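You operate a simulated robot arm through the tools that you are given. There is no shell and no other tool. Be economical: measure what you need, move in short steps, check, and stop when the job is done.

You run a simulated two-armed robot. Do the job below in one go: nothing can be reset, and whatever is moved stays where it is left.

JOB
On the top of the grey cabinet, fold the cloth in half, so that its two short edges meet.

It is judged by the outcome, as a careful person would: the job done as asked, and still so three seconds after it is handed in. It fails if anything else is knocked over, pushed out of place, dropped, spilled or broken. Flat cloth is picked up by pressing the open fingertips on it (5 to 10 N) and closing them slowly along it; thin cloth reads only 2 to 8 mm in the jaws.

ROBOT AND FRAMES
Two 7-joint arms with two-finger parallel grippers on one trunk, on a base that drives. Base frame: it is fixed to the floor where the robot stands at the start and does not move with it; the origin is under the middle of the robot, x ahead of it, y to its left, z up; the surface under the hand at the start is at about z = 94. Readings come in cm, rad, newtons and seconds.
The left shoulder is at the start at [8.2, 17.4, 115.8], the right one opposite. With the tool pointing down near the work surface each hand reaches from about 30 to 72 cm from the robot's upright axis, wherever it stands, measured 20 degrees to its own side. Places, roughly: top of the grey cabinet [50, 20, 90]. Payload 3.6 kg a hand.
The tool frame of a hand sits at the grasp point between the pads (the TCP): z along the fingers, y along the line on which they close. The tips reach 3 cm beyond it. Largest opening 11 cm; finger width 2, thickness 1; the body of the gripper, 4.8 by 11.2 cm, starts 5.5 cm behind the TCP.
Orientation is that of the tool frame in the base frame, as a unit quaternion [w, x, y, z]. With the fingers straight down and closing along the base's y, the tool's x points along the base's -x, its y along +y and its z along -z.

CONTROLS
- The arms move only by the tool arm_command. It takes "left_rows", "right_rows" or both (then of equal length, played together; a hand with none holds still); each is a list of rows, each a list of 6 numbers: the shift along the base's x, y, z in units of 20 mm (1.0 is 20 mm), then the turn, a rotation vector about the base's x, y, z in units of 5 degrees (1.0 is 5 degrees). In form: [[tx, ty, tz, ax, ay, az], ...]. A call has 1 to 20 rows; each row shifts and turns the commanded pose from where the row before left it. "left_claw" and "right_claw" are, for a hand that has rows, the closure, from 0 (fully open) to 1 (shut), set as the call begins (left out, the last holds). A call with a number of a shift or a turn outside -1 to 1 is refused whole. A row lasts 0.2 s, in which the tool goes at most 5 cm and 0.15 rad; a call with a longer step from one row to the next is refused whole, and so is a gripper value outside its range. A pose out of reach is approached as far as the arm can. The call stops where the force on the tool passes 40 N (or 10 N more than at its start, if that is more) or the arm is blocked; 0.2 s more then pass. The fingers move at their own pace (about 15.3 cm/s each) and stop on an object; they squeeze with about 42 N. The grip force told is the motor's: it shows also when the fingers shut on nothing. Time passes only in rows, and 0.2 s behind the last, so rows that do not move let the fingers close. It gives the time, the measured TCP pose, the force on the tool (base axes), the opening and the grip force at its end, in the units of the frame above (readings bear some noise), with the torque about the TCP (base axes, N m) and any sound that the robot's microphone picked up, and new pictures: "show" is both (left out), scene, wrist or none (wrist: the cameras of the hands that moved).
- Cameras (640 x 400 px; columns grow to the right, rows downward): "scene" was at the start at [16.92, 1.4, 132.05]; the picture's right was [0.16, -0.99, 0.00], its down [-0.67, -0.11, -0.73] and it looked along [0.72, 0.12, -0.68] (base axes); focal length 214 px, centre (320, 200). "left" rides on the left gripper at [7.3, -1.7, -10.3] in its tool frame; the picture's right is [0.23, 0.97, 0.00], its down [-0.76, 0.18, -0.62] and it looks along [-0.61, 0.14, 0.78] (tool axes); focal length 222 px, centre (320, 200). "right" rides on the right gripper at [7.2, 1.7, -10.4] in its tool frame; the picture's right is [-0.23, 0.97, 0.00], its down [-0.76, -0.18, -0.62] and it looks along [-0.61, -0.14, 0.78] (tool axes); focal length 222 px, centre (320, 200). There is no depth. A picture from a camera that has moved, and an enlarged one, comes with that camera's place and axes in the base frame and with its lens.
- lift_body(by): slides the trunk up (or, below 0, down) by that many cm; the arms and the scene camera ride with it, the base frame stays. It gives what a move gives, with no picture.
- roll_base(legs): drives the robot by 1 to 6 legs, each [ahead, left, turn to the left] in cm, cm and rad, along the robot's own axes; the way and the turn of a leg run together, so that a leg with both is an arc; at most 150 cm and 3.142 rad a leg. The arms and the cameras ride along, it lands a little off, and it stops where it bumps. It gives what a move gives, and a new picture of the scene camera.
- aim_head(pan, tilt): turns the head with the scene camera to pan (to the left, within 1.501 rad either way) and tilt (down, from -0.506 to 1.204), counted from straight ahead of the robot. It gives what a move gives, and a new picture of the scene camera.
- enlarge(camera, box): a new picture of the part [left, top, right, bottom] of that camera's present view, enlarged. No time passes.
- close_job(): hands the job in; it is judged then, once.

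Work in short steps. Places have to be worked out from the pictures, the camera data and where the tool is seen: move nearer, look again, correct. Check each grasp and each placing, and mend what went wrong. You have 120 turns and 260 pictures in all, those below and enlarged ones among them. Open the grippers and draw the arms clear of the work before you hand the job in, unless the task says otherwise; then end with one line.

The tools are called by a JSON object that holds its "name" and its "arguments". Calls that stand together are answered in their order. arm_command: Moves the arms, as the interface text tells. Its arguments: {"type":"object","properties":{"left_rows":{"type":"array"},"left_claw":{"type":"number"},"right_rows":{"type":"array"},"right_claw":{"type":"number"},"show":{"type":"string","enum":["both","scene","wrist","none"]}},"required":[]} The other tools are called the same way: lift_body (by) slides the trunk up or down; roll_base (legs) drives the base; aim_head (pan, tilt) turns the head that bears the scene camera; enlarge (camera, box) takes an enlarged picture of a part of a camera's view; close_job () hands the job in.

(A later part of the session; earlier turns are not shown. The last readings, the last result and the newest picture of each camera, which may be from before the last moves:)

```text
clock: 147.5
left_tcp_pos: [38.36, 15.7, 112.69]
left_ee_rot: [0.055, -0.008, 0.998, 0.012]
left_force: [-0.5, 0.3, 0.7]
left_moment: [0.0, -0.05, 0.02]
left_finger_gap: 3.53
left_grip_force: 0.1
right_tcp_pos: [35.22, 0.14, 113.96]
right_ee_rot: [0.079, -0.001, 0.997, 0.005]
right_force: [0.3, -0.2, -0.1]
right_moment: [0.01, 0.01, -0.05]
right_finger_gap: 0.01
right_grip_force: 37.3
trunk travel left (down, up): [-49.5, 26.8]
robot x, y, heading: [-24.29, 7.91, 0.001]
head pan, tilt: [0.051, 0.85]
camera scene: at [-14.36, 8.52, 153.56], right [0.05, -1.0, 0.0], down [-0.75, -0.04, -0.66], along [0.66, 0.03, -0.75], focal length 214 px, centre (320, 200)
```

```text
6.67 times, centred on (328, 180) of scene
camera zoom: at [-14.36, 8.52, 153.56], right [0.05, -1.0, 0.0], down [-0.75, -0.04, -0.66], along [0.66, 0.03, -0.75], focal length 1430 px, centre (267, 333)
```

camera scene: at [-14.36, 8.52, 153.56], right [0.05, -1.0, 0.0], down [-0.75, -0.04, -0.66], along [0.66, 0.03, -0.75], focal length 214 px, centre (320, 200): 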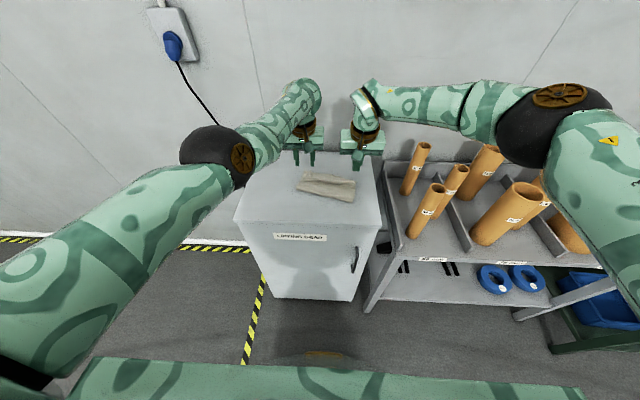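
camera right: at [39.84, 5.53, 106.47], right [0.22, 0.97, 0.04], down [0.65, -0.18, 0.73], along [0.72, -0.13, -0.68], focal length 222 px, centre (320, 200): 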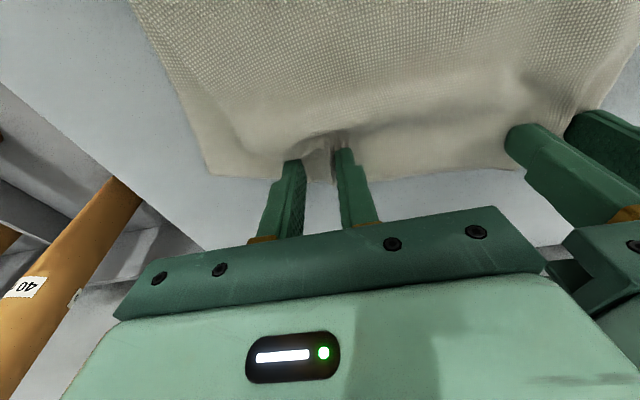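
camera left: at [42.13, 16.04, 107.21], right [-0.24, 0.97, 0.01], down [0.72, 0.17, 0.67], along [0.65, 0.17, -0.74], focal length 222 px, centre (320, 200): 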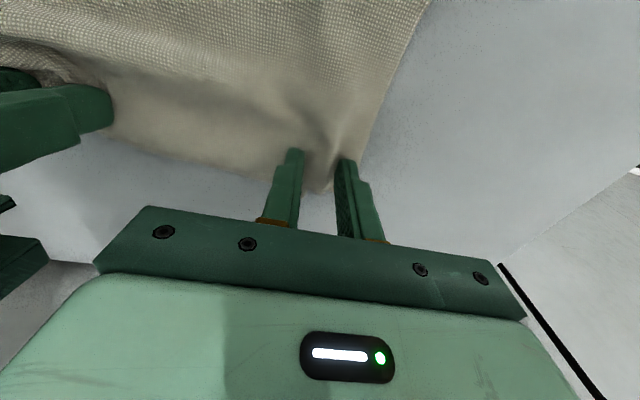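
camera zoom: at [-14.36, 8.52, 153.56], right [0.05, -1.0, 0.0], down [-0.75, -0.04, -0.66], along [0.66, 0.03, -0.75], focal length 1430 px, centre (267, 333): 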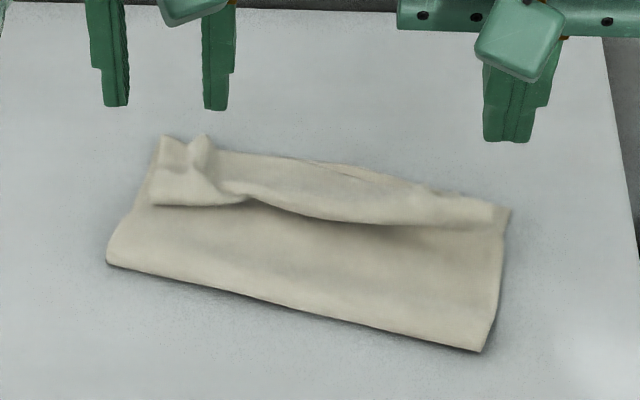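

Laterally aligned now, but the fold rolled forward at the left (fold line (42.6, 20) to (37, −1)), leaving a slack roll near the edge. I'll re-pinch the upper edge, lift it, take it back over the fold to reset the fold line, and lay it forward again as before. First I go back to the edge.

{"name": "roll_base", "arguments": {"legs": [[12.3, 0, 0]]}}

{"name": "arm_command", "arguments": {"left_rows": [[0.01, 0, -0.48, 0, 0, 0], [0.01, 0, -0.48, 0, 0, 0], [0.01, 0, -0.48, 0, 0, 0], [0.01, 0, -0.48, 0, 0, 0], [0.01, 0, -0.48, 0, 0, 0], [0.01, 0, -0.48, 0, 0, 0], [0.01, 0, -0.48, 0, 0, 0], [0.01, 0, -0.48, 0, 0, 0], [0.01, 0, -0.48, 0, 0, 0], [0.01, 0, -0.48, 0, 0, 0], [0.01, 0, -0.48, 0, 0, 0], [0.01, 0, -0.48, 0, 0, 0], [0.01, 0, -0.48, 0, 0, 0], [0.01, 0, -0.4, 0, 0, 0]], "right_rows": [[0, 0.03, -0.53, 0, 0, 0], [0, 0.03, -0.53, 0, 0, 0], [0, 0.03, -0.53, 0, 0, 0], [0, 0.03, -0.53, 0, 0, 0], [0, 0.03, -0.53, 0, 0, 0], [0, 0.03, -0.53, 0, 0, 0], [0, 0.03, -0.53, 0, 0, 0], [0, 0.03, -0.53, 0, 0, 0], [0, 0.03, -0.53, 0, 0, 0], [0, 0.03, -0.53, 0, 0, 0], [0, 0.03, -0.53, 0, 0, 0], [0, 0.03, -0.53, 0, 0, 0], [0, 0.03, -0.53, 0, 0, 0], [0, 0.03, -0.5, 0, 0, 0]], "left_claw": 0.72, "right_claw": 0.72, "show": "wrist"}}

```text
clock: 148.7
left_tcp_pos: [50.84, 15.64, 112.84]
left_ee_rot: [0.054, -0.008, 0.998, 0.013]
left_force: [0.4, 0.1, 0.7]
left_moment: [-0.01, 0.0, 0.01]
left_finger_gap: 3.54
left_grip_force: 0.1
right_tcp_pos: [47.76, 0.09, 114.09]
right_ee_rot: [0.08, -0.002, 0.997, 0.005]
right_force: [0.3, 0.8, 0.0]
right_moment: [0.04, 0.0, -0.02]
right_finger_gap: 0.0
right_grip_force: 37.4
trunk travel left (down, up): [-49.5, 26.8]
robot x, y, heading: [-12.1, 8.25, -0.002]
head pan, tilt: [0.051, 0.85]
camera scene: at [-1.85, 8.48, 153.56], right [0.05, -1.0, 0.0], down [-0.75, -0.04, -0.66], along [0.66, 0.03, -0.75], focal length 214 px, centre (320, 200)
```

scene: 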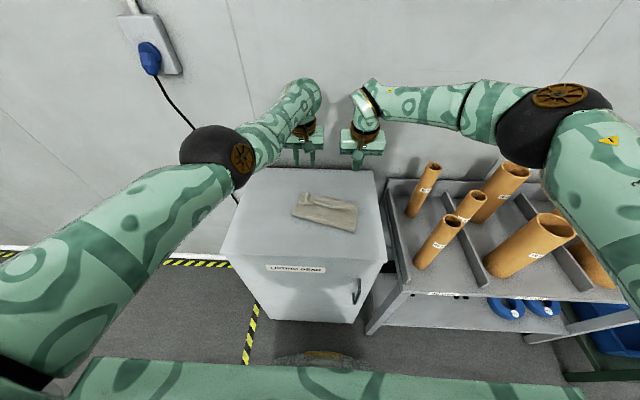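

```text
clock: 151.7
left_tcp_pos: [48.74, 18.43, 99.93]
left_ee_rot: [0.055, -0.008, 0.998, 0.013]
left_force: [0.5, -0.5, -0.2]
left_moment: [-0.01, -0.02, -0.01]
left_finger_gap: 3.08
left_grip_force: 0.1
left hand out of reach, approached as far as the arm can: row 2, 4, 5, 7, 8, 10, 11, 12, 13
right_tcp_pos: [47.72, 0.88, 99.24]
right_ee_rot: [0.079, -0.001, 0.997, 0.004]
right_force: [-0.3, 0.2, 0.0]
right_moment: [0.01, 0.0, -0.01]
right_finger_gap: 3.07
right_grip_force: 0.1
trunk travel left (down, up): [-49.5, 26.8]
robot x, y, heading: [-11.85, 8.17, -0.0]
head pan, tilt: [0.051, 0.85]
camera right: at [38.94, 2.49, 108.36], right [0.22, 0.97, 0.04], down [0.65, -0.18, 0.73], along [0.72, -0.13, -0.68], focal length 222 px, centre (320, 200)
camera left: at [40.36, 16.37, 109.44], right [-0.24, 0.97, 0.0], down [0.69, 0.17, 0.71], along [0.69, 0.17, -0.71], focal length 222 px, centre (320, 200)
```

right: 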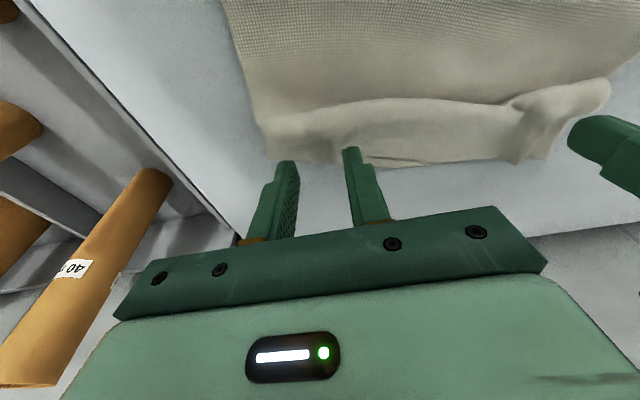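
left: 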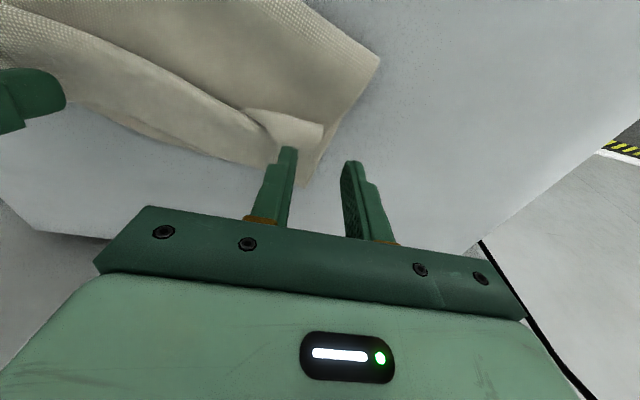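

The left arm drifted because the trunk is high. I raise the hands with the arms, steering the left back to (51, 15.6), and lower the trunk by the same amount so the arm works in a better posture.

{"name": "arm_command", "arguments": {"left_rows": [[0.1, -0.2, 0.9, 0, 0.4, 0], [0.2, -0.25, 0.9, 0, 0.4, 0], [0.2, -0.25, 0.9, 0, 0.4, 0], [0.2, -0.25, 0.9, 0, 0.1, 0], [0.2, -0.25, 0.9, 0, 0, 0], [0.2, -0.2, 0.9, 0, 0, 0]], "right_rows": [[0, 0, 0.9, 0, 0, 0], [0, 0, 0.9, 0, 0, 0], [0, 0, 0.9, 0, 0, 0], [0, 0, 0.9, 0, 0, 0], [0, 0, 0.9, 0, 0, 0], [0, 0, 0.9, 0, 0, 0]], "show": "none"}}

{"name": "lift_body", "arguments": {"by": -10}}

```text
clock: 153.1
left_tcp_pos: [49.0, 17.81, 111.18]
left_ee_rot: [-0.002, -0.007, 1.0, 0.013]
left_force: [-0.1, -0.2, -0.3]
left_moment: [0.01, 0.04, -0.01]
left_finger_gap: 3.11
left_grip_force: 0.1
left hand out of reach, approached as far as the arm can: row 1, 2, 3, 5
right_tcp_pos: [47.75, 0.93, 110.13]
right_ee_rot: [0.079, -0.001, 0.997, 0.005]
right_force: [-0.3, 0.0, 0.2]
right_moment: [0.04, 0.0, -0.02]
right_finger_gap: 3.1
right_grip_force: 0.0
trunk travel left (down, up): [-49.5, 26.8]
robot x, y, heading: [-11.56, 7.99, -0.005]
head pan, tilt: [0.051, 0.85]
```

```text
clock: 154.5
left_tcp_pos: [49.71, 17.65, 99.42]
left_ee_rot: [-0.018, -0.007, 1.0, 0.013]
left_force: [0.1, 0.2, -0.1]
left_moment: [0.02, 0.02, -0.02]
left_finger_gap: 3.09
left_grip_force: 0.0
right_tcp_pos: [47.75, 0.93, 100.05]
right_ee_rot: [0.08, -0.001, 0.997, 0.004]
right_force: [0.2, -0.2, 0.0]
right_moment: [-0.03, 0.01, 0.02]
right_finger_gap: 3.08
right_grip_force: 0.1
trunk travel left (down, up): [-39.5, 36.8]
robot x, y, heading: [-11.99, 8.11, -0.003]
head pan, tilt: [0.051, 0.85]
```

I move the left toward (51, 15.6) and check.

{"name": "arm_command", "arguments": {"left_rows": [[0.2, -0.35, 0.1, 0, 0, 0], [0.2, -0.35, 0, 0, 0, 0], [0.2, -0.35, 0, 0, 0, 0]], "show": "wrist"}}

```text
clock: 155.3
left_tcp_pos: [49.58, 17.07, 99.56]
left_ee_rot: [-0.018, -0.007, 1.0, 0.012]
left_force: [-1.2, -0.5, -0.1]
left_moment: [0.0, -0.04, 0.01]
left_finger_gap: 3.07
left_grip_force: 0.1
left hand out of reach, approached as far as the arm can: row 1, 2, 3
right_tcp_pos: [47.69, 0.93, 100.02]
right_ee_rot: [0.079, -0.001, 0.997, 0.005]
right_force: [0.1, 0.1, 0.1]
right_moment: [-0.01, 0.0, 0.01]
right_finger_gap: 3.07
right_grip_force: 0.0
trunk travel left (down, up): [-39.5, 36.8]
robot x, y, heading: [-12.05, 8.09, -0.001]
head pan, tilt: [0.051, 0.85]
camera left: at [42.72, 14.99, 110.14], right [-0.24, 0.97, 0.03], down [0.78, 0.17, 0.6], along [0.58, 0.17, -0.8], focal length 222 px, centre (320, 200)
```

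left: 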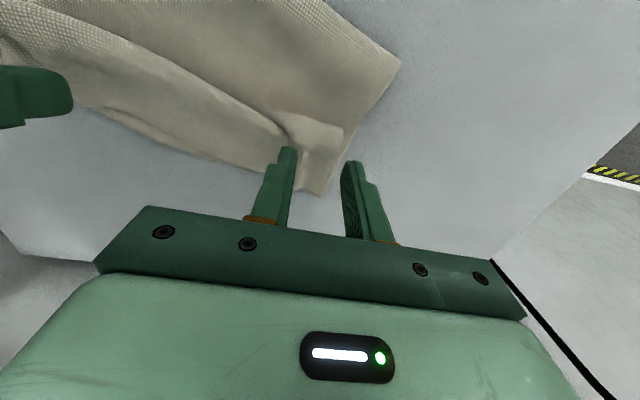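

The left arm is at a limit, so I use the base to place it instead: base +0.8 ahead and 1.5 right, with the right arm compensating.

{"name": "roll_base", "arguments": {"legs": [[0.9, -1.5, 0]]}}

{"name": "arm_command", "arguments": {"right_rows": [[-0.3, 0.4, -0.1, 0, 0, 0], [-0.2, 0.4, -0.1, 0, 0, 0]], "show": "none"}}

{"name": "enlarge", "arguments": {"camera": "left", "box": [120, 40, 440, 240]}}

{"name": "enlarge", "arguments": {"camera": "right", "box": [160, 40, 480, 240]}}

```text
clock: 156.0
left_tcp_pos: [50.54, 15.58, 99.58]
left_ee_rot: [-0.017, -0.006, 1.0, 0.014]
left_force: [-0.1, 0.0, -1.5]
left_moment: [0.0, 0.03, -0.01]
left_finger_gap: 3.1
left_grip_force: 0.2
right_tcp_pos: [48.57, -0.5, 100.02]
right_ee_rot: [0.079, -0.002, 0.997, 0.005]
right_force: [0.2, -0.7, 0.2]
right_moment: [-0.01, -0.02, -0.01]
right_finger_gap: 3.1
right_grip_force: 0.1
trunk travel left (down, up): [-39.5, 36.8]
robot x, y, heading: [-10.95, 6.63, -0.002]
head pan, tilt: [0.051, 0.85]
camera scene: at [1.2, 6.96, 143.49], right [0.05, -1.0, 0.0], down [-0.75, -0.04, -0.66], along [0.66, 0.03, -0.75], focal length 214 px, centre (320, 200)
```

scene: 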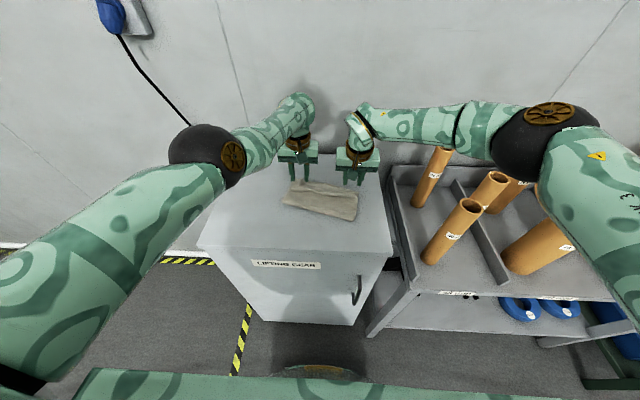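

```text
clock: 156.6
left_tcp_pos: [50.74, 15.62, 99.66]
left_ee_rot: [-0.018, -0.007, 1.0, 0.014]
left_force: [-0.2, 0.2, 0.2]
left_moment: [0.01, 0.03, -0.01]
left_finger_gap: 3.07
left_grip_force: 0.0
right_tcp_pos: [47.71, 0.91, 99.53]
right_ee_rot: [0.079, -0.001, 0.997, 0.004]
right_force: [-0.7, 0.1, 0.9]
right_moment: [0.02, 0.0, 0.01]
right_finger_gap: 3.1
right_grip_force: 0.0
trunk travel left (down, up): [-39.5, 36.8]
robot x, y, heading: [-11.03, 6.47, -0.004]
head pan, tilt: [0.051, 0.85]
```

```text
2.00 times, centred on (280, 140) of left
camera zoom: at [43.65, 13.48, 110.13], right [-0.24, 0.97, 0.03], down [0.78, 0.17, 0.6], along [0.58, 0.17, -0.8], focal length 444 px, centre (400, 320)
```

zoom: 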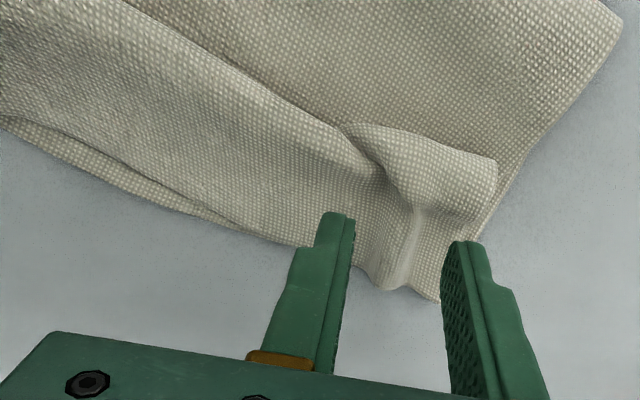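

```text
2.00 times, centred on (320, 140) of right
camera zoom: at [38.92, 2.52, 108.73], right [0.22, 0.97, 0.04], down [0.65, -0.18, 0.73], along [0.72, -0.13, -0.68], focal length 444 px, centre (320, 320)
```

zoom: 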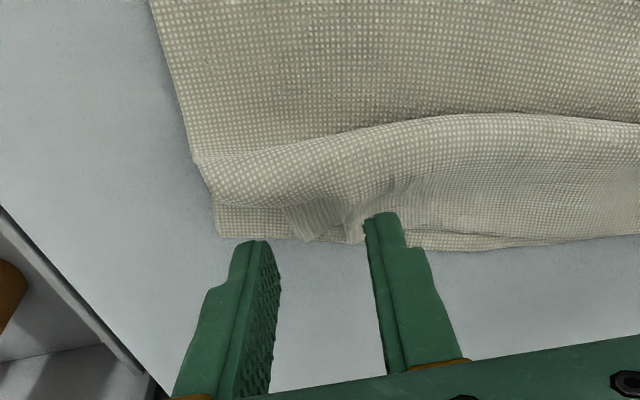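

Both pleats stand between the fingers. I shift the right 0.5 cm, lower 2 cm, and close.

{"name": "arm_command", "arguments": {"right_rows": [[0, 0.25, 0, 0, 0, 0]], "show": "none"}}

{"name": "lift_body", "arguments": {"by": -1.9}}

{"name": "arm_command", "arguments": {"left_rows": [[0, 0, 0, 0, 0, 0]], "right_rows": [[0, 0, -0.06, 0, 0, 0]], "left_claw": 0.8, "right_claw": 0.8, "show": "none"}}

```text
clock: 157.0
left_tcp_pos: [50.61, 15.64, 99.65]
left_ee_rot: [-0.018, -0.007, 1.0, 0.012]
left_force: [-0.3, 0.0, 0.7]
left_moment: [0.0, 0.01, -0.01]
left_finger_gap: 3.07
left_grip_force: 0.0
right_tcp_pos: [47.67, 1.68, 99.55]
right_ee_rot: [0.078, -0.002, 0.997, 0.003]
right_force: [0.4, -0.4, 0.3]
right_moment: [0.01, 0.02, 0.03]
right_finger_gap: 3.06
right_grip_force: 0.0
trunk travel left (down, up): [-39.5, 36.8]
robot x, y, heading: [-11.1, 6.61, -0.003]
head pan, tilt: [0.051, 0.85]
```

```text
clock: 157.7
left_tcp_pos: [50.67, 15.56, 97.38]
left_ee_rot: [-0.022, -0.006, 1.0, 0.014]
left_force: [-0.2, 0.2, 1.1]
left_moment: [-0.04, 0.0, 0.0]
left_finger_gap: 3.07
left_grip_force: 0.0
right_tcp_pos: [47.61, 1.52, 97.71]
right_ee_rot: [0.079, -0.002, 0.997, 0.005]
right_force: [-0.1, 0.5, -0.1]
right_moment: [0.0, -0.01, -0.01]
right_finger_gap: 3.08
right_grip_force: 0.0
trunk travel left (down, up): [-37.6, 38.7]
robot x, y, heading: [-10.81, 6.7, -0.003]
head pan, tilt: [0.051, 0.85]
```

```text
clock: 158.1
left_tcp_pos: [50.65, 15.53, 97.38]
left_ee_rot: [-0.022, -0.006, 1.0, 0.014]
left_force: [0.0, -0.3, -0.1]
left_moment: [-0.01, 0.0, 0.0]
left_finger_gap: 2.19
left_grip_force: 0.1
right_tcp_pos: [47.57, 1.56, 97.47]
right_ee_rot: [0.078, -0.002, 0.997, 0.005]
right_force: [0.0, 0.7, 0.1]
right_moment: [-0.02, -0.03, 0.0]
right_finger_gap: 2.21
right_grip_force: 0.0
trunk travel left (down, up): [-37.6, 38.7]
robot x, y, heading: [-10.98, 6.43, -0.004]
head pan, tilt: [0.051, 0.85]
```

I press in slightly deeper and close fully.

{"name": "arm_command", "arguments": {"left_rows": [[0, 0, -0.06, 0, 0, 0], [0, 0, 0, 0, 0, 0]], "right_rows": [[0, 0, -0.1, 0, 0, 0], [0, 0, 0, 0, 0, 0]], "left_claw": 0.88, "right_claw": 0.88, "show": "none"}}

{"name": "arm_command", "arguments": {"left_rows": [[0, 0, 0, 0, 0, 0], [0, 0, 0, 0, 0, 0]], "right_rows": [[0, 0, 0, 0, 0, 0], [0, 0, 0, 0, 0, 0]], "left_claw": 1.0, "right_claw": 1.0, "show": "none"}}

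{"name": "lift_body", "arguments": {"by": 4}}

{"name": "enlarge", "arguments": {"camera": "left", "box": [60, 0, 540, 300]}}

{"name": "enlarge", "arguments": {"camera": "right", "box": [100, 0, 580, 300]}}

```text
clock: 158.7
left_tcp_pos: [50.65, 15.55, 97.35]
left_ee_rot: [-0.021, -0.007, 1.0, 0.013]
left_force: [0.7, 0.0, 3.1]
left_moment: [-0.06, -0.05, 0.01]
left_finger_gap: 1.33
left_grip_force: 0.0
right_tcp_pos: [47.71, 1.55, 97.37]
right_ee_rot: [0.08, -0.002, 0.997, 0.005]
right_force: [0.2, 0.0, 0.6]
right_moment: [0.0, 0.02, 0.01]
right_finger_gap: 1.32
right_grip_force: 0.1
trunk travel left (down, up): [-37.6, 38.7]
robot x, y, heading: [-11.2, 7.05, -0.0]
head pan, tilt: [0.051, 0.85]
```

```text
clock: 159.3
left_tcp_pos: [50.57, 15.62, 97.25]
left_ee_rot: [-0.023, -0.007, 1.0, 0.014]
left_force: [0.0, -1.3, 3.9]
left_moment: [-0.02, 0.01, 0.01]
left_finger_gap: 0.23
left_grip_force: 42.4
right_tcp_pos: [47.59, 1.49, 97.42]
right_ee_rot: [0.079, -0.001, 0.997, 0.004]
right_force: [0.6, 0.7, 0.2]
right_moment: [-0.02, 0.0, 0.01]
right_finger_gap: 0.02
right_grip_force: 37.8
trunk travel left (down, up): [-37.6, 38.7]
robot x, y, heading: [-11.04, 7.09, 0.0]
head pan, tilt: [0.051, 0.85]
```

```text
clock: 160.1
left_tcp_pos: [50.53, 15.7, 102.18]
left_ee_rot: [-0.013, -0.007, 1.0, 0.014]
left_force: [-0.1, -0.3, -0.7]
left_moment: [0.0, 0.02, 0.01]
left_finger_gap: 0.22
left_grip_force: 41.9
right_tcp_pos: [47.7, 1.55, 101.31]
right_ee_rot: [0.079, -0.002, 0.997, 0.005]
right_force: [0.1, -0.6, 0.5]
right_moment: [0.0, 0.05, 0.04]
right_finger_gap: 0.01
right_grip_force: 37.9
trunk travel left (down, up): [-41.6, 34.7]
robot x, y, heading: [-10.98, 6.45, -0.0]
head pan, tilt: [0.051, 0.85]
```

```text
1.33 times, centred on (300, 150) of left
camera zoom: at [43.54, 13.53, 112.67], right [-0.24, 0.97, 0.03], down [0.78, 0.17, 0.61], along [0.58, 0.17, -0.79], focal length 296 px, centre (347, 267)
```

zoom: 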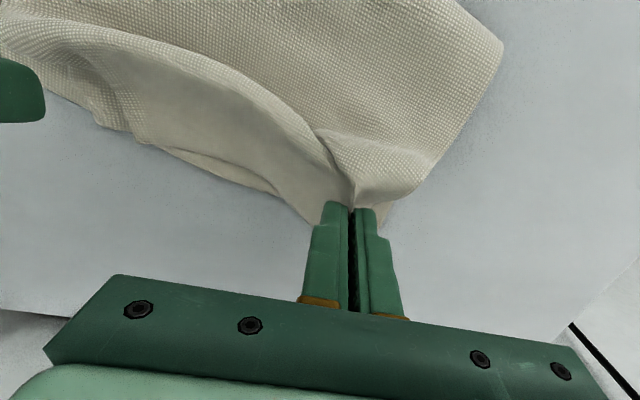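

```text
1.33 times, centred on (340, 150) of right
camera zoom: at [38.91, 3.09, 110.48], right [0.22, 0.97, 0.04], down [0.66, -0.18, 0.73], along [0.72, -0.13, -0.68], focal length 296 px, centre (293, 267)
```

zoom: 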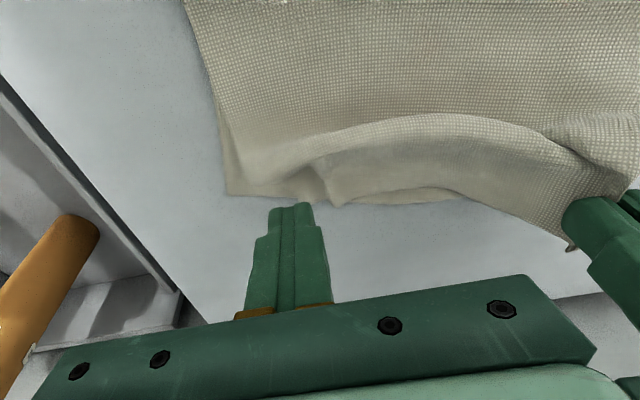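

The right missed; its pleat is actually at y≈3.4. I open the right, shift it (+1, +1.9) cm, lower again, and press.

{"name": "arm_command", "arguments": {"right_rows": [[0.25, 0.48, 0, 0, 0, 0], [0.25, 0.47, 0, 0, 0, 0]], "right_claw": 0.72, "show": "none"}}

{"name": "lift_body", "arguments": {"by": -2.5}}

{"name": "arm_command", "arguments": {"right_rows": [[0, 0, -0.4, 0, 0, 0], [0, 0, -0.25, 0, 0, 0], [0, 0, -0.1, 0, 0, 0], [0, 0, -0.05, 0, 0, 0]], "show": "wrist"}}

```text
clock: 160.7
left_tcp_pos: [50.5, 15.63, 102.27]
left_ee_rot: [-0.012, -0.008, 1.0, 0.014]
left_force: [0.3, 0.6, -0.4]
left_moment: [-0.01, -0.01, -0.03]
left_finger_gap: 0.2
left_grip_force: 41.8
right_tcp_pos: [48.71, 3.44, 101.36]
right_ee_rot: [0.079, -0.002, 0.997, 0.004]
right_force: [0.0, -0.1, -0.6]
right_moment: [-0.01, 0.01, 0.0]
right_finger_gap: 3.08
right_grip_force: 0.1
trunk travel left (down, up): [-41.6, 34.7]
robot x, y, heading: [-10.88, 6.32, 0.002]
head pan, tilt: [0.051, 0.85]
```

```text
clock: 161.4
left_tcp_pos: [50.43, 15.64, 99.75]
left_ee_rot: [-0.012, -0.007, 1.0, 0.014]
left_force: [0.1, -0.2, 0.3]
left_moment: [0.03, -0.02, -0.03]
left_finger_gap: 0.19
left_grip_force: 42.4
right_tcp_pos: [48.58, 3.32, 98.95]
right_ee_rot: [0.079, -0.001, 0.997, 0.004]
right_force: [0.4, -0.5, -0.3]
right_moment: [0.03, 0.01, -0.03]
right_finger_gap: 3.08
right_grip_force: 0.0
trunk travel left (down, up): [-39.1, 37.2]
robot x, y, heading: [-11.25, 6.25, -0.002]
head pan, tilt: [0.051, 0.85]
```

```text
clock: 162.4
left_tcp_pos: [50.41, 15.67, 99.77]
left_ee_rot: [-0.013, -0.008, 1.0, 0.014]
left_force: [0.7, -0.3, 0.8]
left_moment: [-0.01, 0.03, -0.02]
left_finger_gap: 0.22
left_grip_force: 42.4
right_tcp_pos: [48.73, 3.47, 97.34]
right_ee_rot: [0.08, -0.001, 0.997, 0.004]
right_force: [0.1, 1.1, 3.6]
right_moment: [-0.04, -0.01, 0.01]
right_finger_gap: 3.04
right_grip_force: 0.1
trunk travel left (down, up): [-39.1, 37.2]
robot x, y, heading: [-11.11, 6.45, -0.006]
head pan, tilt: [0.051, 0.85]
camera right: at [39.81, 5.04, 106.5], right [0.22, 0.97, 0.04], down [0.65, -0.18, 0.73], along [0.72, -0.13, -0.68], focal length 222 px, centre (320, 200)
```

right: 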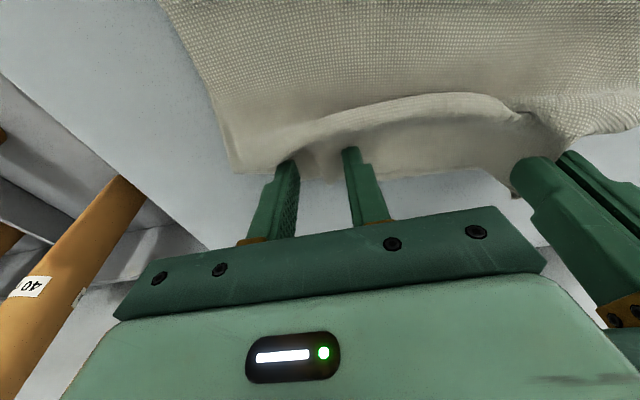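

Contact is at 3.6 N with the pleat between the fingers. I close in steps and lift.

{"name": "arm_command", "arguments": {"right_rows": [[0, 0, -0.02, 0, 0, 0]], "right_claw": 0.8, "show": "none"}}

{"name": "arm_command", "arguments": {"right_rows": [[0, 0, 0, 0, 0, 0]], "right_claw": 0.9, "show": "none"}}

{"name": "arm_command", "arguments": {"right_rows": [[0, 0, 0, 0, 0, 0], [0, 0, 0, 0, 0, 0]], "right_claw": 1.0, "show": "none"}}

{"name": "lift_body", "arguments": {"by": 5}}

{"name": "enlarge", "arguments": {"camera": "right", "box": [100, 0, 580, 300]}}

```text
clock: 162.8
left_tcp_pos: [50.49, 15.67, 99.81]
left_ee_rot: [-0.014, -0.008, 1.0, 0.013]
left_force: [0.5, -1.5, 0.3]
left_moment: [0.03, 0.0, -0.04]
left_finger_gap: 0.23
left_grip_force: 42.1
right_tcp_pos: [48.66, 3.49, 97.35]
right_ee_rot: [0.079, -0.001, 0.997, 0.005]
right_force: [0.6, 0.2, 7.0]
right_moment: [-0.1, 0.0, 0.01]
right_finger_gap: 2.16
right_grip_force: 0.0
trunk travel left (down, up): [-39.1, 37.2]
robot x, y, heading: [-11.09, 6.54, -0.001]
head pan, tilt: [0.051, 0.85]
```

```text
clock: 163.2
left_tcp_pos: [50.46, 15.67, 99.82]
left_ee_rot: [-0.012, -0.008, 1.0, 0.015]
left_force: [0.5, 0.1, -0.1]
left_moment: [-0.01, 0.02, -0.02]
left_finger_gap: 0.2
left_grip_force: 42.1
right_tcp_pos: [48.76, 3.44, 97.25]
right_ee_rot: [0.079, -0.001, 0.997, 0.004]
right_force: [0.6, -0.6, 7.8]
right_moment: [-0.08, 0.02, -0.01]
right_finger_gap: 1.07
right_grip_force: 0.0
trunk travel left (down, up): [-39.1, 37.2]
robot x, y, heading: [-11.13, 6.47, -0.001]
head pan, tilt: [0.051, 0.85]
```

```text
clock: 163.8
left_tcp_pos: [50.45, 15.76, 99.86]
left_ee_rot: [-0.012, -0.007, 1.0, 0.014]
left_force: [0.2, 0.4, 0.6]
left_moment: [0.02, -0.01, -0.05]
left_finger_gap: 0.19
left_grip_force: 41.7
right_tcp_pos: [48.48, 3.55, 97.44]
right_ee_rot: [0.08, -0.001, 0.997, 0.004]
right_force: [-0.3, 2.8, 15.3]
right_moment: [0.07, -0.14, 0.0]
right_finger_gap: 0.18
right_grip_force: 41.6
trunk travel left (down, up): [-39.1, 37.2]
robot x, y, heading: [-11.02, 6.5, 0.0]
head pan, tilt: [0.051, 0.85]
```

```text
clock: 164.8
left_tcp_pos: [50.49, 15.59, 105.31]
left_ee_rot: [-0.009, -0.008, 1.0, 0.014]
left_force: [0.5, -0.5, 0.7]
left_moment: [0.01, 0.04, 0.01]
left_finger_gap: 0.2
left_grip_force: 42.1
right_tcp_pos: [48.65, 3.48, 102.16]
right_ee_rot: [0.078, -0.002, 0.997, 0.005]
right_force: [0.5, 0.7, -0.5]
right_moment: [-0.03, 0.0, 0.0]
right_finger_gap: 0.18
right_grip_force: 42.0
trunk travel left (down, up): [-44.1, 32.2]
robot x, y, heading: [-10.69, 6.61, -0.007]
head pan, tilt: [0.051, 0.85]
```

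```text
1.33 times, centred on (340, 150) of right
camera zoom: at [39.86, 4.98, 111.33], right [0.22, 0.97, 0.04], down [0.66, -0.18, 0.73], along [0.72, -0.13, -0.68], focal length 296 px, centre (293, 267)
```

zoom: 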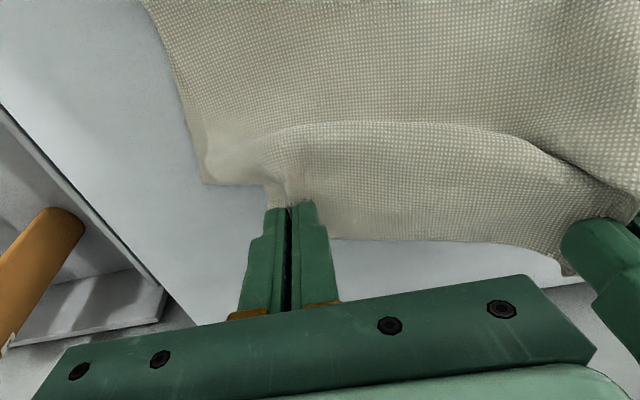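

Both hands hold the upper layer only. I raise 6 cm, then back off along the cloth's own axis (13.5 back, 3.1 left) to reset the fold line, and look.

{"name": "lift_body", "arguments": {"by": 5}}

{"name": "roll_base", "arguments": {"legs": [[-13.5, 3.1, 0]]}}

{"name": "enlarge", "arguments": {"camera": "right", "box": [100, 0, 640, 300]}}

{"name": "enlarge", "arguments": {"camera": "scene", "box": [240, 120, 400, 220]}}

```text
clock: 165.7
left_tcp_pos: [50.15, 15.76, 111.33]
left_ee_rot: [0.0, -0.008, 1.0, 0.013]
left_force: [0.5, -3.0, -0.6]
left_moment: [-0.04, -0.03, 0.0]
left_finger_gap: 0.24
left_grip_force: 41.2
right_tcp_pos: [48.69, 3.53, 107.17]
right_ee_rot: [0.078, -0.001, 0.997, 0.005]
right_force: [-0.6, 2.2, 0.6]
right_moment: [0.06, -0.02, -0.02]
right_finger_gap: 0.2
right_grip_force: 41.8
trunk travel left (down, up): [-49.1, 27.2]
robot x, y, heading: [-10.81, 6.96, -0.006]
head pan, tilt: [0.051, 0.85]
```

```text
clock: 167.0
left_tcp_pos: [36.74, 18.92, 111.4]
left_ee_rot: [0.0, -0.01, 1.0, 0.013]
left_force: [-0.3, -1.5, -1.3]
left_moment: [-0.12, -0.02, -0.02]
left_finger_gap: 0.19
left_grip_force: 41.6
right_tcp_pos: [35.35, 6.64, 107.18]
right_ee_rot: [0.079, -0.002, 0.997, 0.004]
right_force: [0.0, 2.1, 1.3]
right_moment: [0.04, 0.02, 0.01]
right_finger_gap: 0.17
right_grip_force: 41.5
trunk travel left (down, up): [-49.1, 27.2]
robot x, y, heading: [-24.1, 9.35, -0.005]
head pan, tilt: [0.051, 0.85]
camera scene: at [-14.24, 10.19, 153.16], right [0.05, -1.0, 0.0], down [-0.75, -0.04, -0.66], along [0.66, 0.03, -0.75], focal length 214 px, centre (320, 200)
```

scene: 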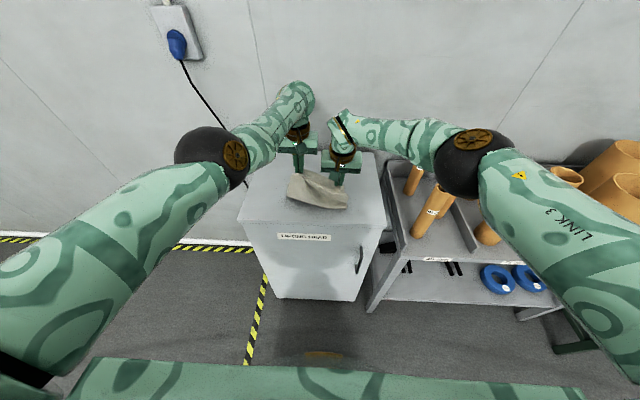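

```text
1.19 times, centred on (370, 150) of right
camera zoom: at [26.5, 8.16, 116.41], right [0.22, 0.97, 0.04], down [0.65, -0.18, 0.73], along [0.72, -0.13, -0.68], focal length 263 px, centre (261, 259)
```

zoom: 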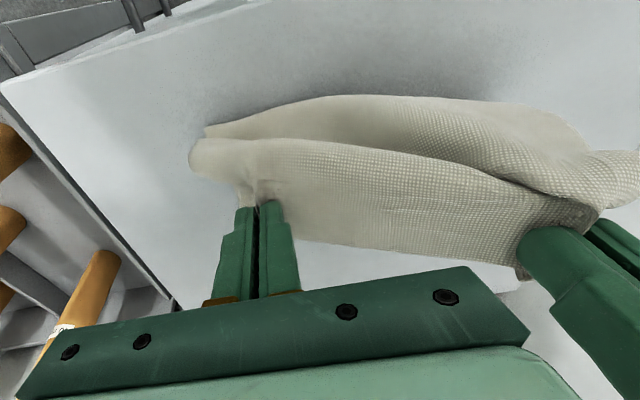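

```text
4.00 times, centred on (320, 170) of scene
camera zoom: at [-14.24, 10.19, 153.16], right [0.05, -1.0, 0.0], down [-0.75, -0.04, -0.66], along [0.66, 0.03, -0.75], focal length 858 px, centre (320, 320)
```

zoom: 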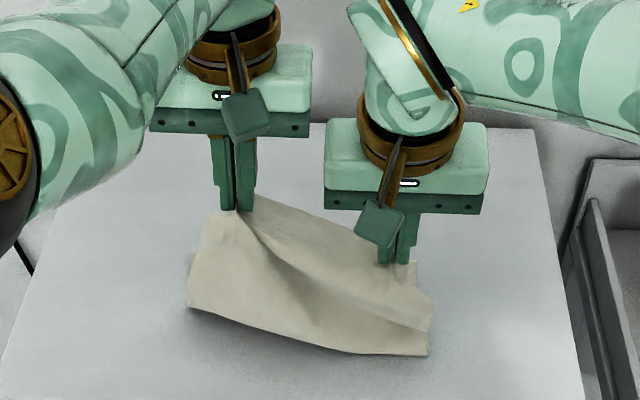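

The fold line is reset to (38.5, left) and (33.9, right), parallel to the lower edge. Now I lay the upper half forward along the same axis in steps.

{"name": "roll_base", "arguments": {"legs": [[4.5, -1.0, 0]]}}

{"name": "lift_body", "arguments": {"by": -4}}

{"name": "roll_base", "arguments": {"legs": [[5, -1.2, 0]]}}

{"name": "lift_body", "arguments": {"by": -3}}

{"name": "roll_base", "arguments": {"legs": [[4, -0.9, 0]]}}

{"name": "enlarge", "arguments": {"camera": "right", "box": [100, 0, 640, 300]}}

{"name": "enlarge", "arguments": {"camera": "left", "box": [0, 0, 540, 300]}}

```text
clock: 167.9
left_tcp_pos: [40.96, 17.65, 111.61]
left_ee_rot: [0.003, -0.007, 1.0, 0.013]
left_force: [-1.0, -2.3, -0.7]
left_moment: [-0.03, -0.05, -0.04]
left_finger_gap: 0.21
left_grip_force: 42.1
right_tcp_pos: [39.42, 5.43, 107.43]
right_ee_rot: [0.081, 0.0, 0.997, 0.004]
right_force: [-0.2, 0.7, 0.8]
right_moment: [0.05, -0.01, 0.03]
right_finger_gap: 0.18
right_grip_force: 42.1
trunk travel left (down, up): [-49.1, 27.2]
robot x, y, heading: [-20.04, 8.96, -0.006]
head pan, tilt: [0.051, 0.85]
camera scene: at [-10.34, 9.15, 153.21], right [0.04, -1.0, 0.0], down [-0.75, -0.03, -0.66], along [0.66, 0.03, -0.75], focal length 214 px, centre (320, 200)
```

scene: 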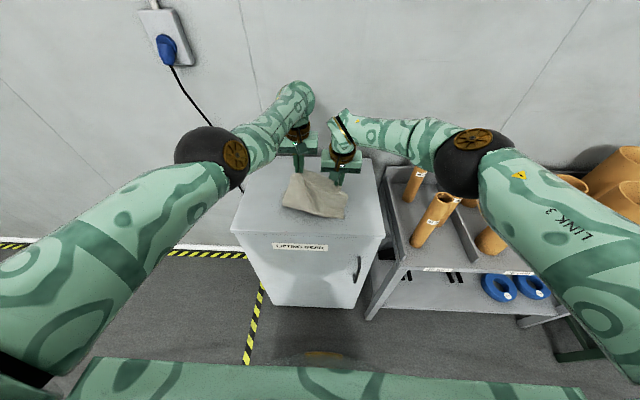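

```text
clock: 168.7
left_tcp_pos: [41.42, 17.67, 107.12]
left_ee_rot: [-0.003, -0.007, 1.0, 0.013]
left_force: [-0.2, -1.1, -0.6]
left_moment: [-0.01, -0.03, 0.03]
left_finger_gap: 0.21
left_grip_force: 42.4
right_tcp_pos: [39.73, 5.4, 103.39]
right_ee_rot: [0.08, 0.0, 0.997, 0.004]
right_force: [-0.5, 0.9, 0.4]
right_moment: [-0.01, 0.02, -0.01]
right_finger_gap: 0.17
right_grip_force: 41.5
trunk travel left (down, up): [-45.1, 31.2]
robot x, y, heading: [-19.77, 8.83, -0.008]
head pan, tilt: [0.051, 0.85]
```

```text
clock: 169.7
left_tcp_pos: [46.21, 16.43, 107.23]
left_ee_rot: [-0.002, -0.005, 1.0, 0.015]
left_force: [0.4, -1.2, 0.4]
left_moment: [0.03, 0.0, -0.04]
left_finger_gap: 0.21
left_grip_force: 42.4
right_tcp_pos: [44.55, 4.09, 103.38]
right_ee_rot: [0.081, 0.003, 0.997, 0.004]
right_force: [0.0, 1.3, 0.6]
right_moment: [0.01, 0.01, -0.05]
right_finger_gap: 0.15
right_grip_force: 41.6
trunk travel left (down, up): [-45.1, 31.2]
robot x, y, heading: [-14.95, 7.67, -0.013]
head pan, tilt: [0.051, 0.85]
camera scene: at [-4.33, 8.08, 149.16], right [0.04, -1.0, 0.0], down [-0.75, -0.03, -0.66], along [0.66, 0.03, -0.75], focal length 214 px, centre (320, 200)
```

scene: 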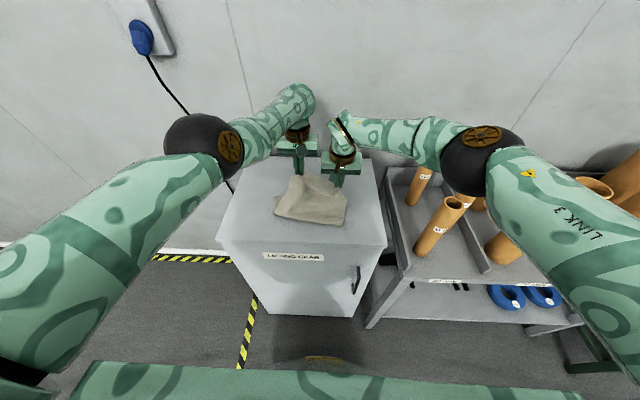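

```text
clock: 170.4
left_tcp_pos: [46.63, 16.15, 103.61]
left_ee_rot: [-0.009, -0.004, 1.0, 0.014]
left_force: [0.1, 0.0, -0.5]
left_moment: [0.01, -0.01, -0.03]
left_finger_gap: 0.23
left_grip_force: 42.3
right_tcp_pos: [44.68, 4.07, 100.25]
right_ee_rot: [0.079, 0.004, 0.997, 0.005]
right_force: [0.1, -0.1, 0.3]
right_moment: [0.0, 0.0, -0.03]
right_finger_gap: 0.17
right_grip_force: 42.0
trunk travel left (down, up): [-42.1, 34.2]
robot x, y, heading: [-14.62, 7.8, -0.009]
head pan, tilt: [0.051, 0.85]
```

```text
clock: 171.3
left_tcp_pos: [50.48, 15.33, 103.62]
left_ee_rot: [-0.009, -0.003, 1.0, 0.014]
left_force: [0.1, 0.8, -0.1]
left_moment: [0.04, 0.01, -0.01]
left_finger_gap: 0.21
left_grip_force: 42.0
right_tcp_pos: [48.43, 3.01, 100.46]
right_ee_rot: [0.08, 0.005, 0.997, 0.004]
right_force: [0.0, 0.5, 0.3]
right_moment: [-0.01, -0.01, 0.0]
right_finger_gap: 0.19
right_grip_force: 41.4
trunk travel left (down, up): [-42.1, 34.2]
robot x, y, heading: [-10.85, 6.76, -0.021]
head pan, tilt: [0.051, 0.85]
camera scene: at [0.28, 7.15, 146.15], right [0.04, -1.0, 0.0], down [-0.75, -0.03, -0.66], along [0.66, 0.02, -0.75], focal length 214 px, centre (320, 200)
```

scene: 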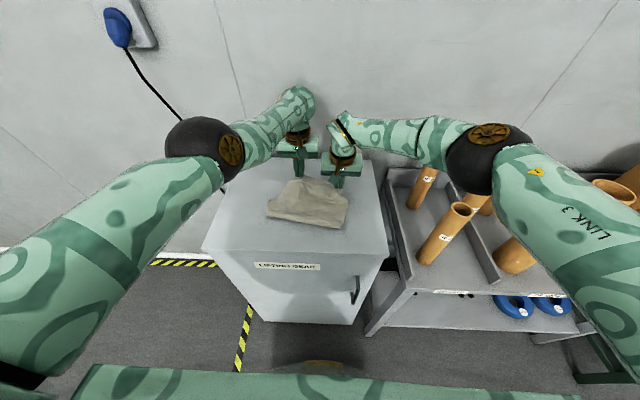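

```text
1.19 times, centred on (370, 150) of right
camera zoom: at [39.68, 4.71, 109.52], right [0.23, 0.97, 0.04], down [0.65, -0.19, 0.74], along [0.72, -0.14, -0.68], focal length 263 px, centre (261, 259)
```

zoom: 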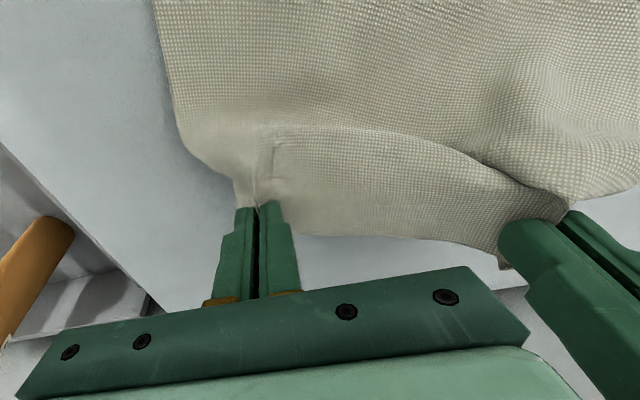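

```text
1.19 times, centred on (270, 150) of left
camera zoom: at [43.28, 13.2, 114.05], right [-0.23, 0.97, 0.03], down [0.77, 0.16, 0.61], along [0.59, 0.17, -0.79], focal length 263 px, centre (379, 259)
```

zoom: 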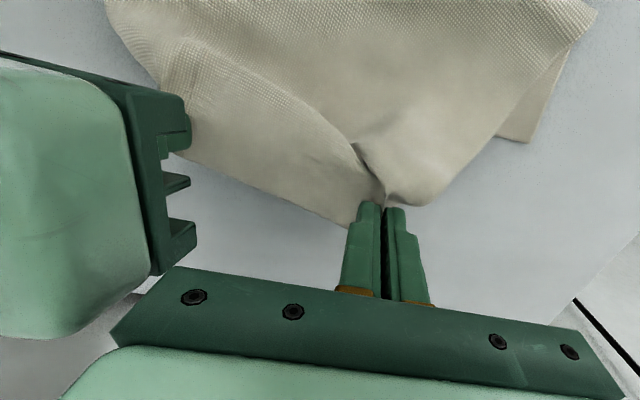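

The lower layer's left corner seems to have been dragged to about (45, 25). I check the whole cloth before placing.

{"name": "enlarge", "arguments": {"camera": "scene", "box": [240, 130, 400, 230]}}

```text
4.00 times, centred on (320, 180) of scene
camera zoom: at [0.28, 7.15, 146.15], right [0.04, -1.0, 0.0], down [-0.75, -0.03, -0.66], along [0.66, 0.02, -0.75], focal length 858 px, centre (320, 280)
```

zoom: 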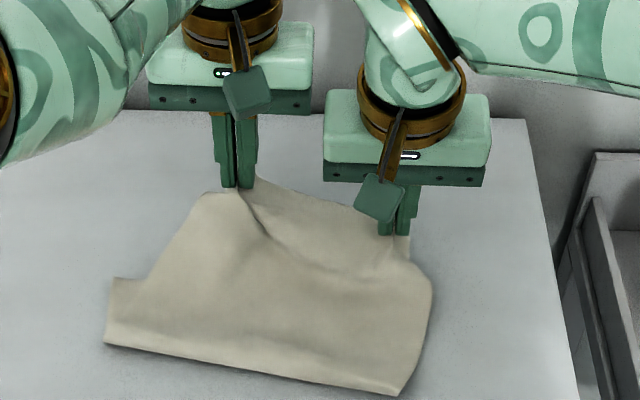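

The lower half was dragged short (only about 6.5 cm at the left). The reliable fix is the hang-and-lay routine that worked earlier. I raise to hang the cloth fully, then go forward.

{"name": "lift_body", "arguments": {"by": 27}}

{"name": "roll_base", "arguments": {"legs": [[12, 4, 0.02]]}}

{"name": "enlarge", "arguments": {"camera": "scene", "box": [220, 80, 420, 205]}}

```text
clock: 174.0
left_tcp_pos: [49.82, 15.23, 133.56]
left_ee_rot: [0.016, -0.003, 1.0, 0.013]
left_force: [-1.2, -20.8, -11.9]
left_moment: [-0.64, 0.01, 0.02]
left_finger_gap: 0.22
left_grip_force: 42.3
right_tcp_pos: [48.77, 3.14, 127.32]
right_ee_rot: [0.079, 0.004, 0.997, 0.005]
right_force: [1.5, 20.4, 11.6]
right_moment: [0.76, -0.08, 0.1]
right_finger_gap: 0.19
right_grip_force: 41.9
trunk travel left (down, up): [-69.1, 7.2]
robot x, y, heading: [-10.81, 6.76, -0.013]
head pan, tilt: [0.051, 0.85]
```

```text
clock: 175.3
left_tcp_pos: [61.8, 20.18, 133.56]
left_ee_rot: [0.017, -0.012, 1.0, 0.014]
left_force: [-1.5, -23.4, -12.8]
left_moment: [-0.72, 0.02, -0.01]
left_finger_gap: 0.23
left_grip_force: 42.1
right_tcp_pos: [60.59, 8.16, 127.28]
right_ee_rot: [0.079, -0.005, 0.997, 0.006]
right_force: [-0.1, 22.8, 13.1]
right_moment: [0.87, -0.11, 0.12]
right_finger_gap: 0.2
right_grip_force: 41.8
trunk travel left (down, up): [-69.1, 7.2]
robot x, y, heading: [1.2, 11.43, 0.007]
head pan, tilt: [0.051, 0.85]
camera scene: at [9.69, 11.26, 173.22], right [0.06, -1.0, 0.0], down [-0.75, -0.04, -0.66], along [0.66, 0.04, -0.75], focal length 214 px, centre (320, 200)
```

scene: 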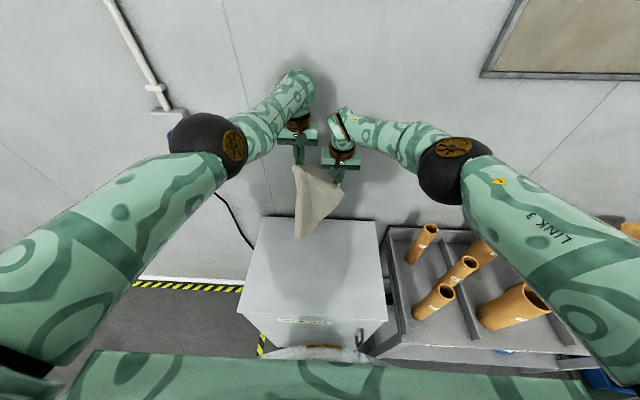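

```text
3.20 times, centred on (320, 142) of scene
camera zoom: at [9.69, 11.26, 173.22], right [0.06, -1.0, 0.0], down [-0.75, -0.04, -0.66], along [0.66, 0.04, -0.75], focal length 686 px, centre (320, 384)
```

zoom: 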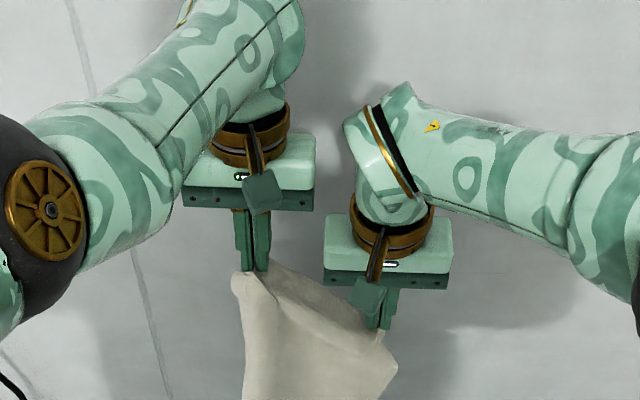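

The hands are at uneven heights, so I raise the right 6 cm to level the sheet.

{"name": "arm_command", "arguments": {"right_rows": [[0, 0.1, 0.8, 0, 0, 0], [0, 0.05, 0.8, 0, 0, 0], [0, 0, 0.8, 0, 0, 0], [0, 0, 0.7, 0, 0, 0]], "show": "none"}}

{"name": "enlarge", "arguments": {"camera": "scene", "box": [220, 110, 420, 235]}}

```text
clock: 176.3
left_tcp_pos: [61.79, 20.35, 133.63]
left_ee_rot: [0.016, -0.012, 1.0, 0.013]
left_force: [-0.9, -0.3, 0.3]
left_moment: [0.02, -0.05, -0.03]
left_finger_gap: 0.22
left_grip_force: 42.2
right_tcp_pos: [60.65, 8.38, 133.44]
right_ee_rot: [0.079, -0.005, 0.997, 0.006]
right_force: [0.3, 0.6, -0.5]
right_moment: [-0.02, -0.02, -0.04]
right_finger_gap: 0.19
right_grip_force: 41.5
trunk travel left (down, up): [-69.1, 7.2]
robot x, y, heading: [0.94, 11.12, 0.006]
head pan, tilt: [0.051, 0.85]
```

```text
3.20 times, centred on (320, 172) of scene
camera zoom: at [9.71, 11.27, 173.22], right [0.06, -1.0, 0.0], down [-0.75, -0.04, -0.66], along [0.66, 0.04, -0.75], focal length 686 px, centre (320, 288)
```

zoom: 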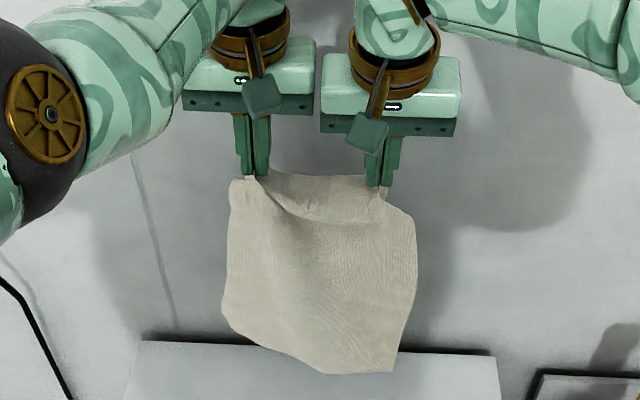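

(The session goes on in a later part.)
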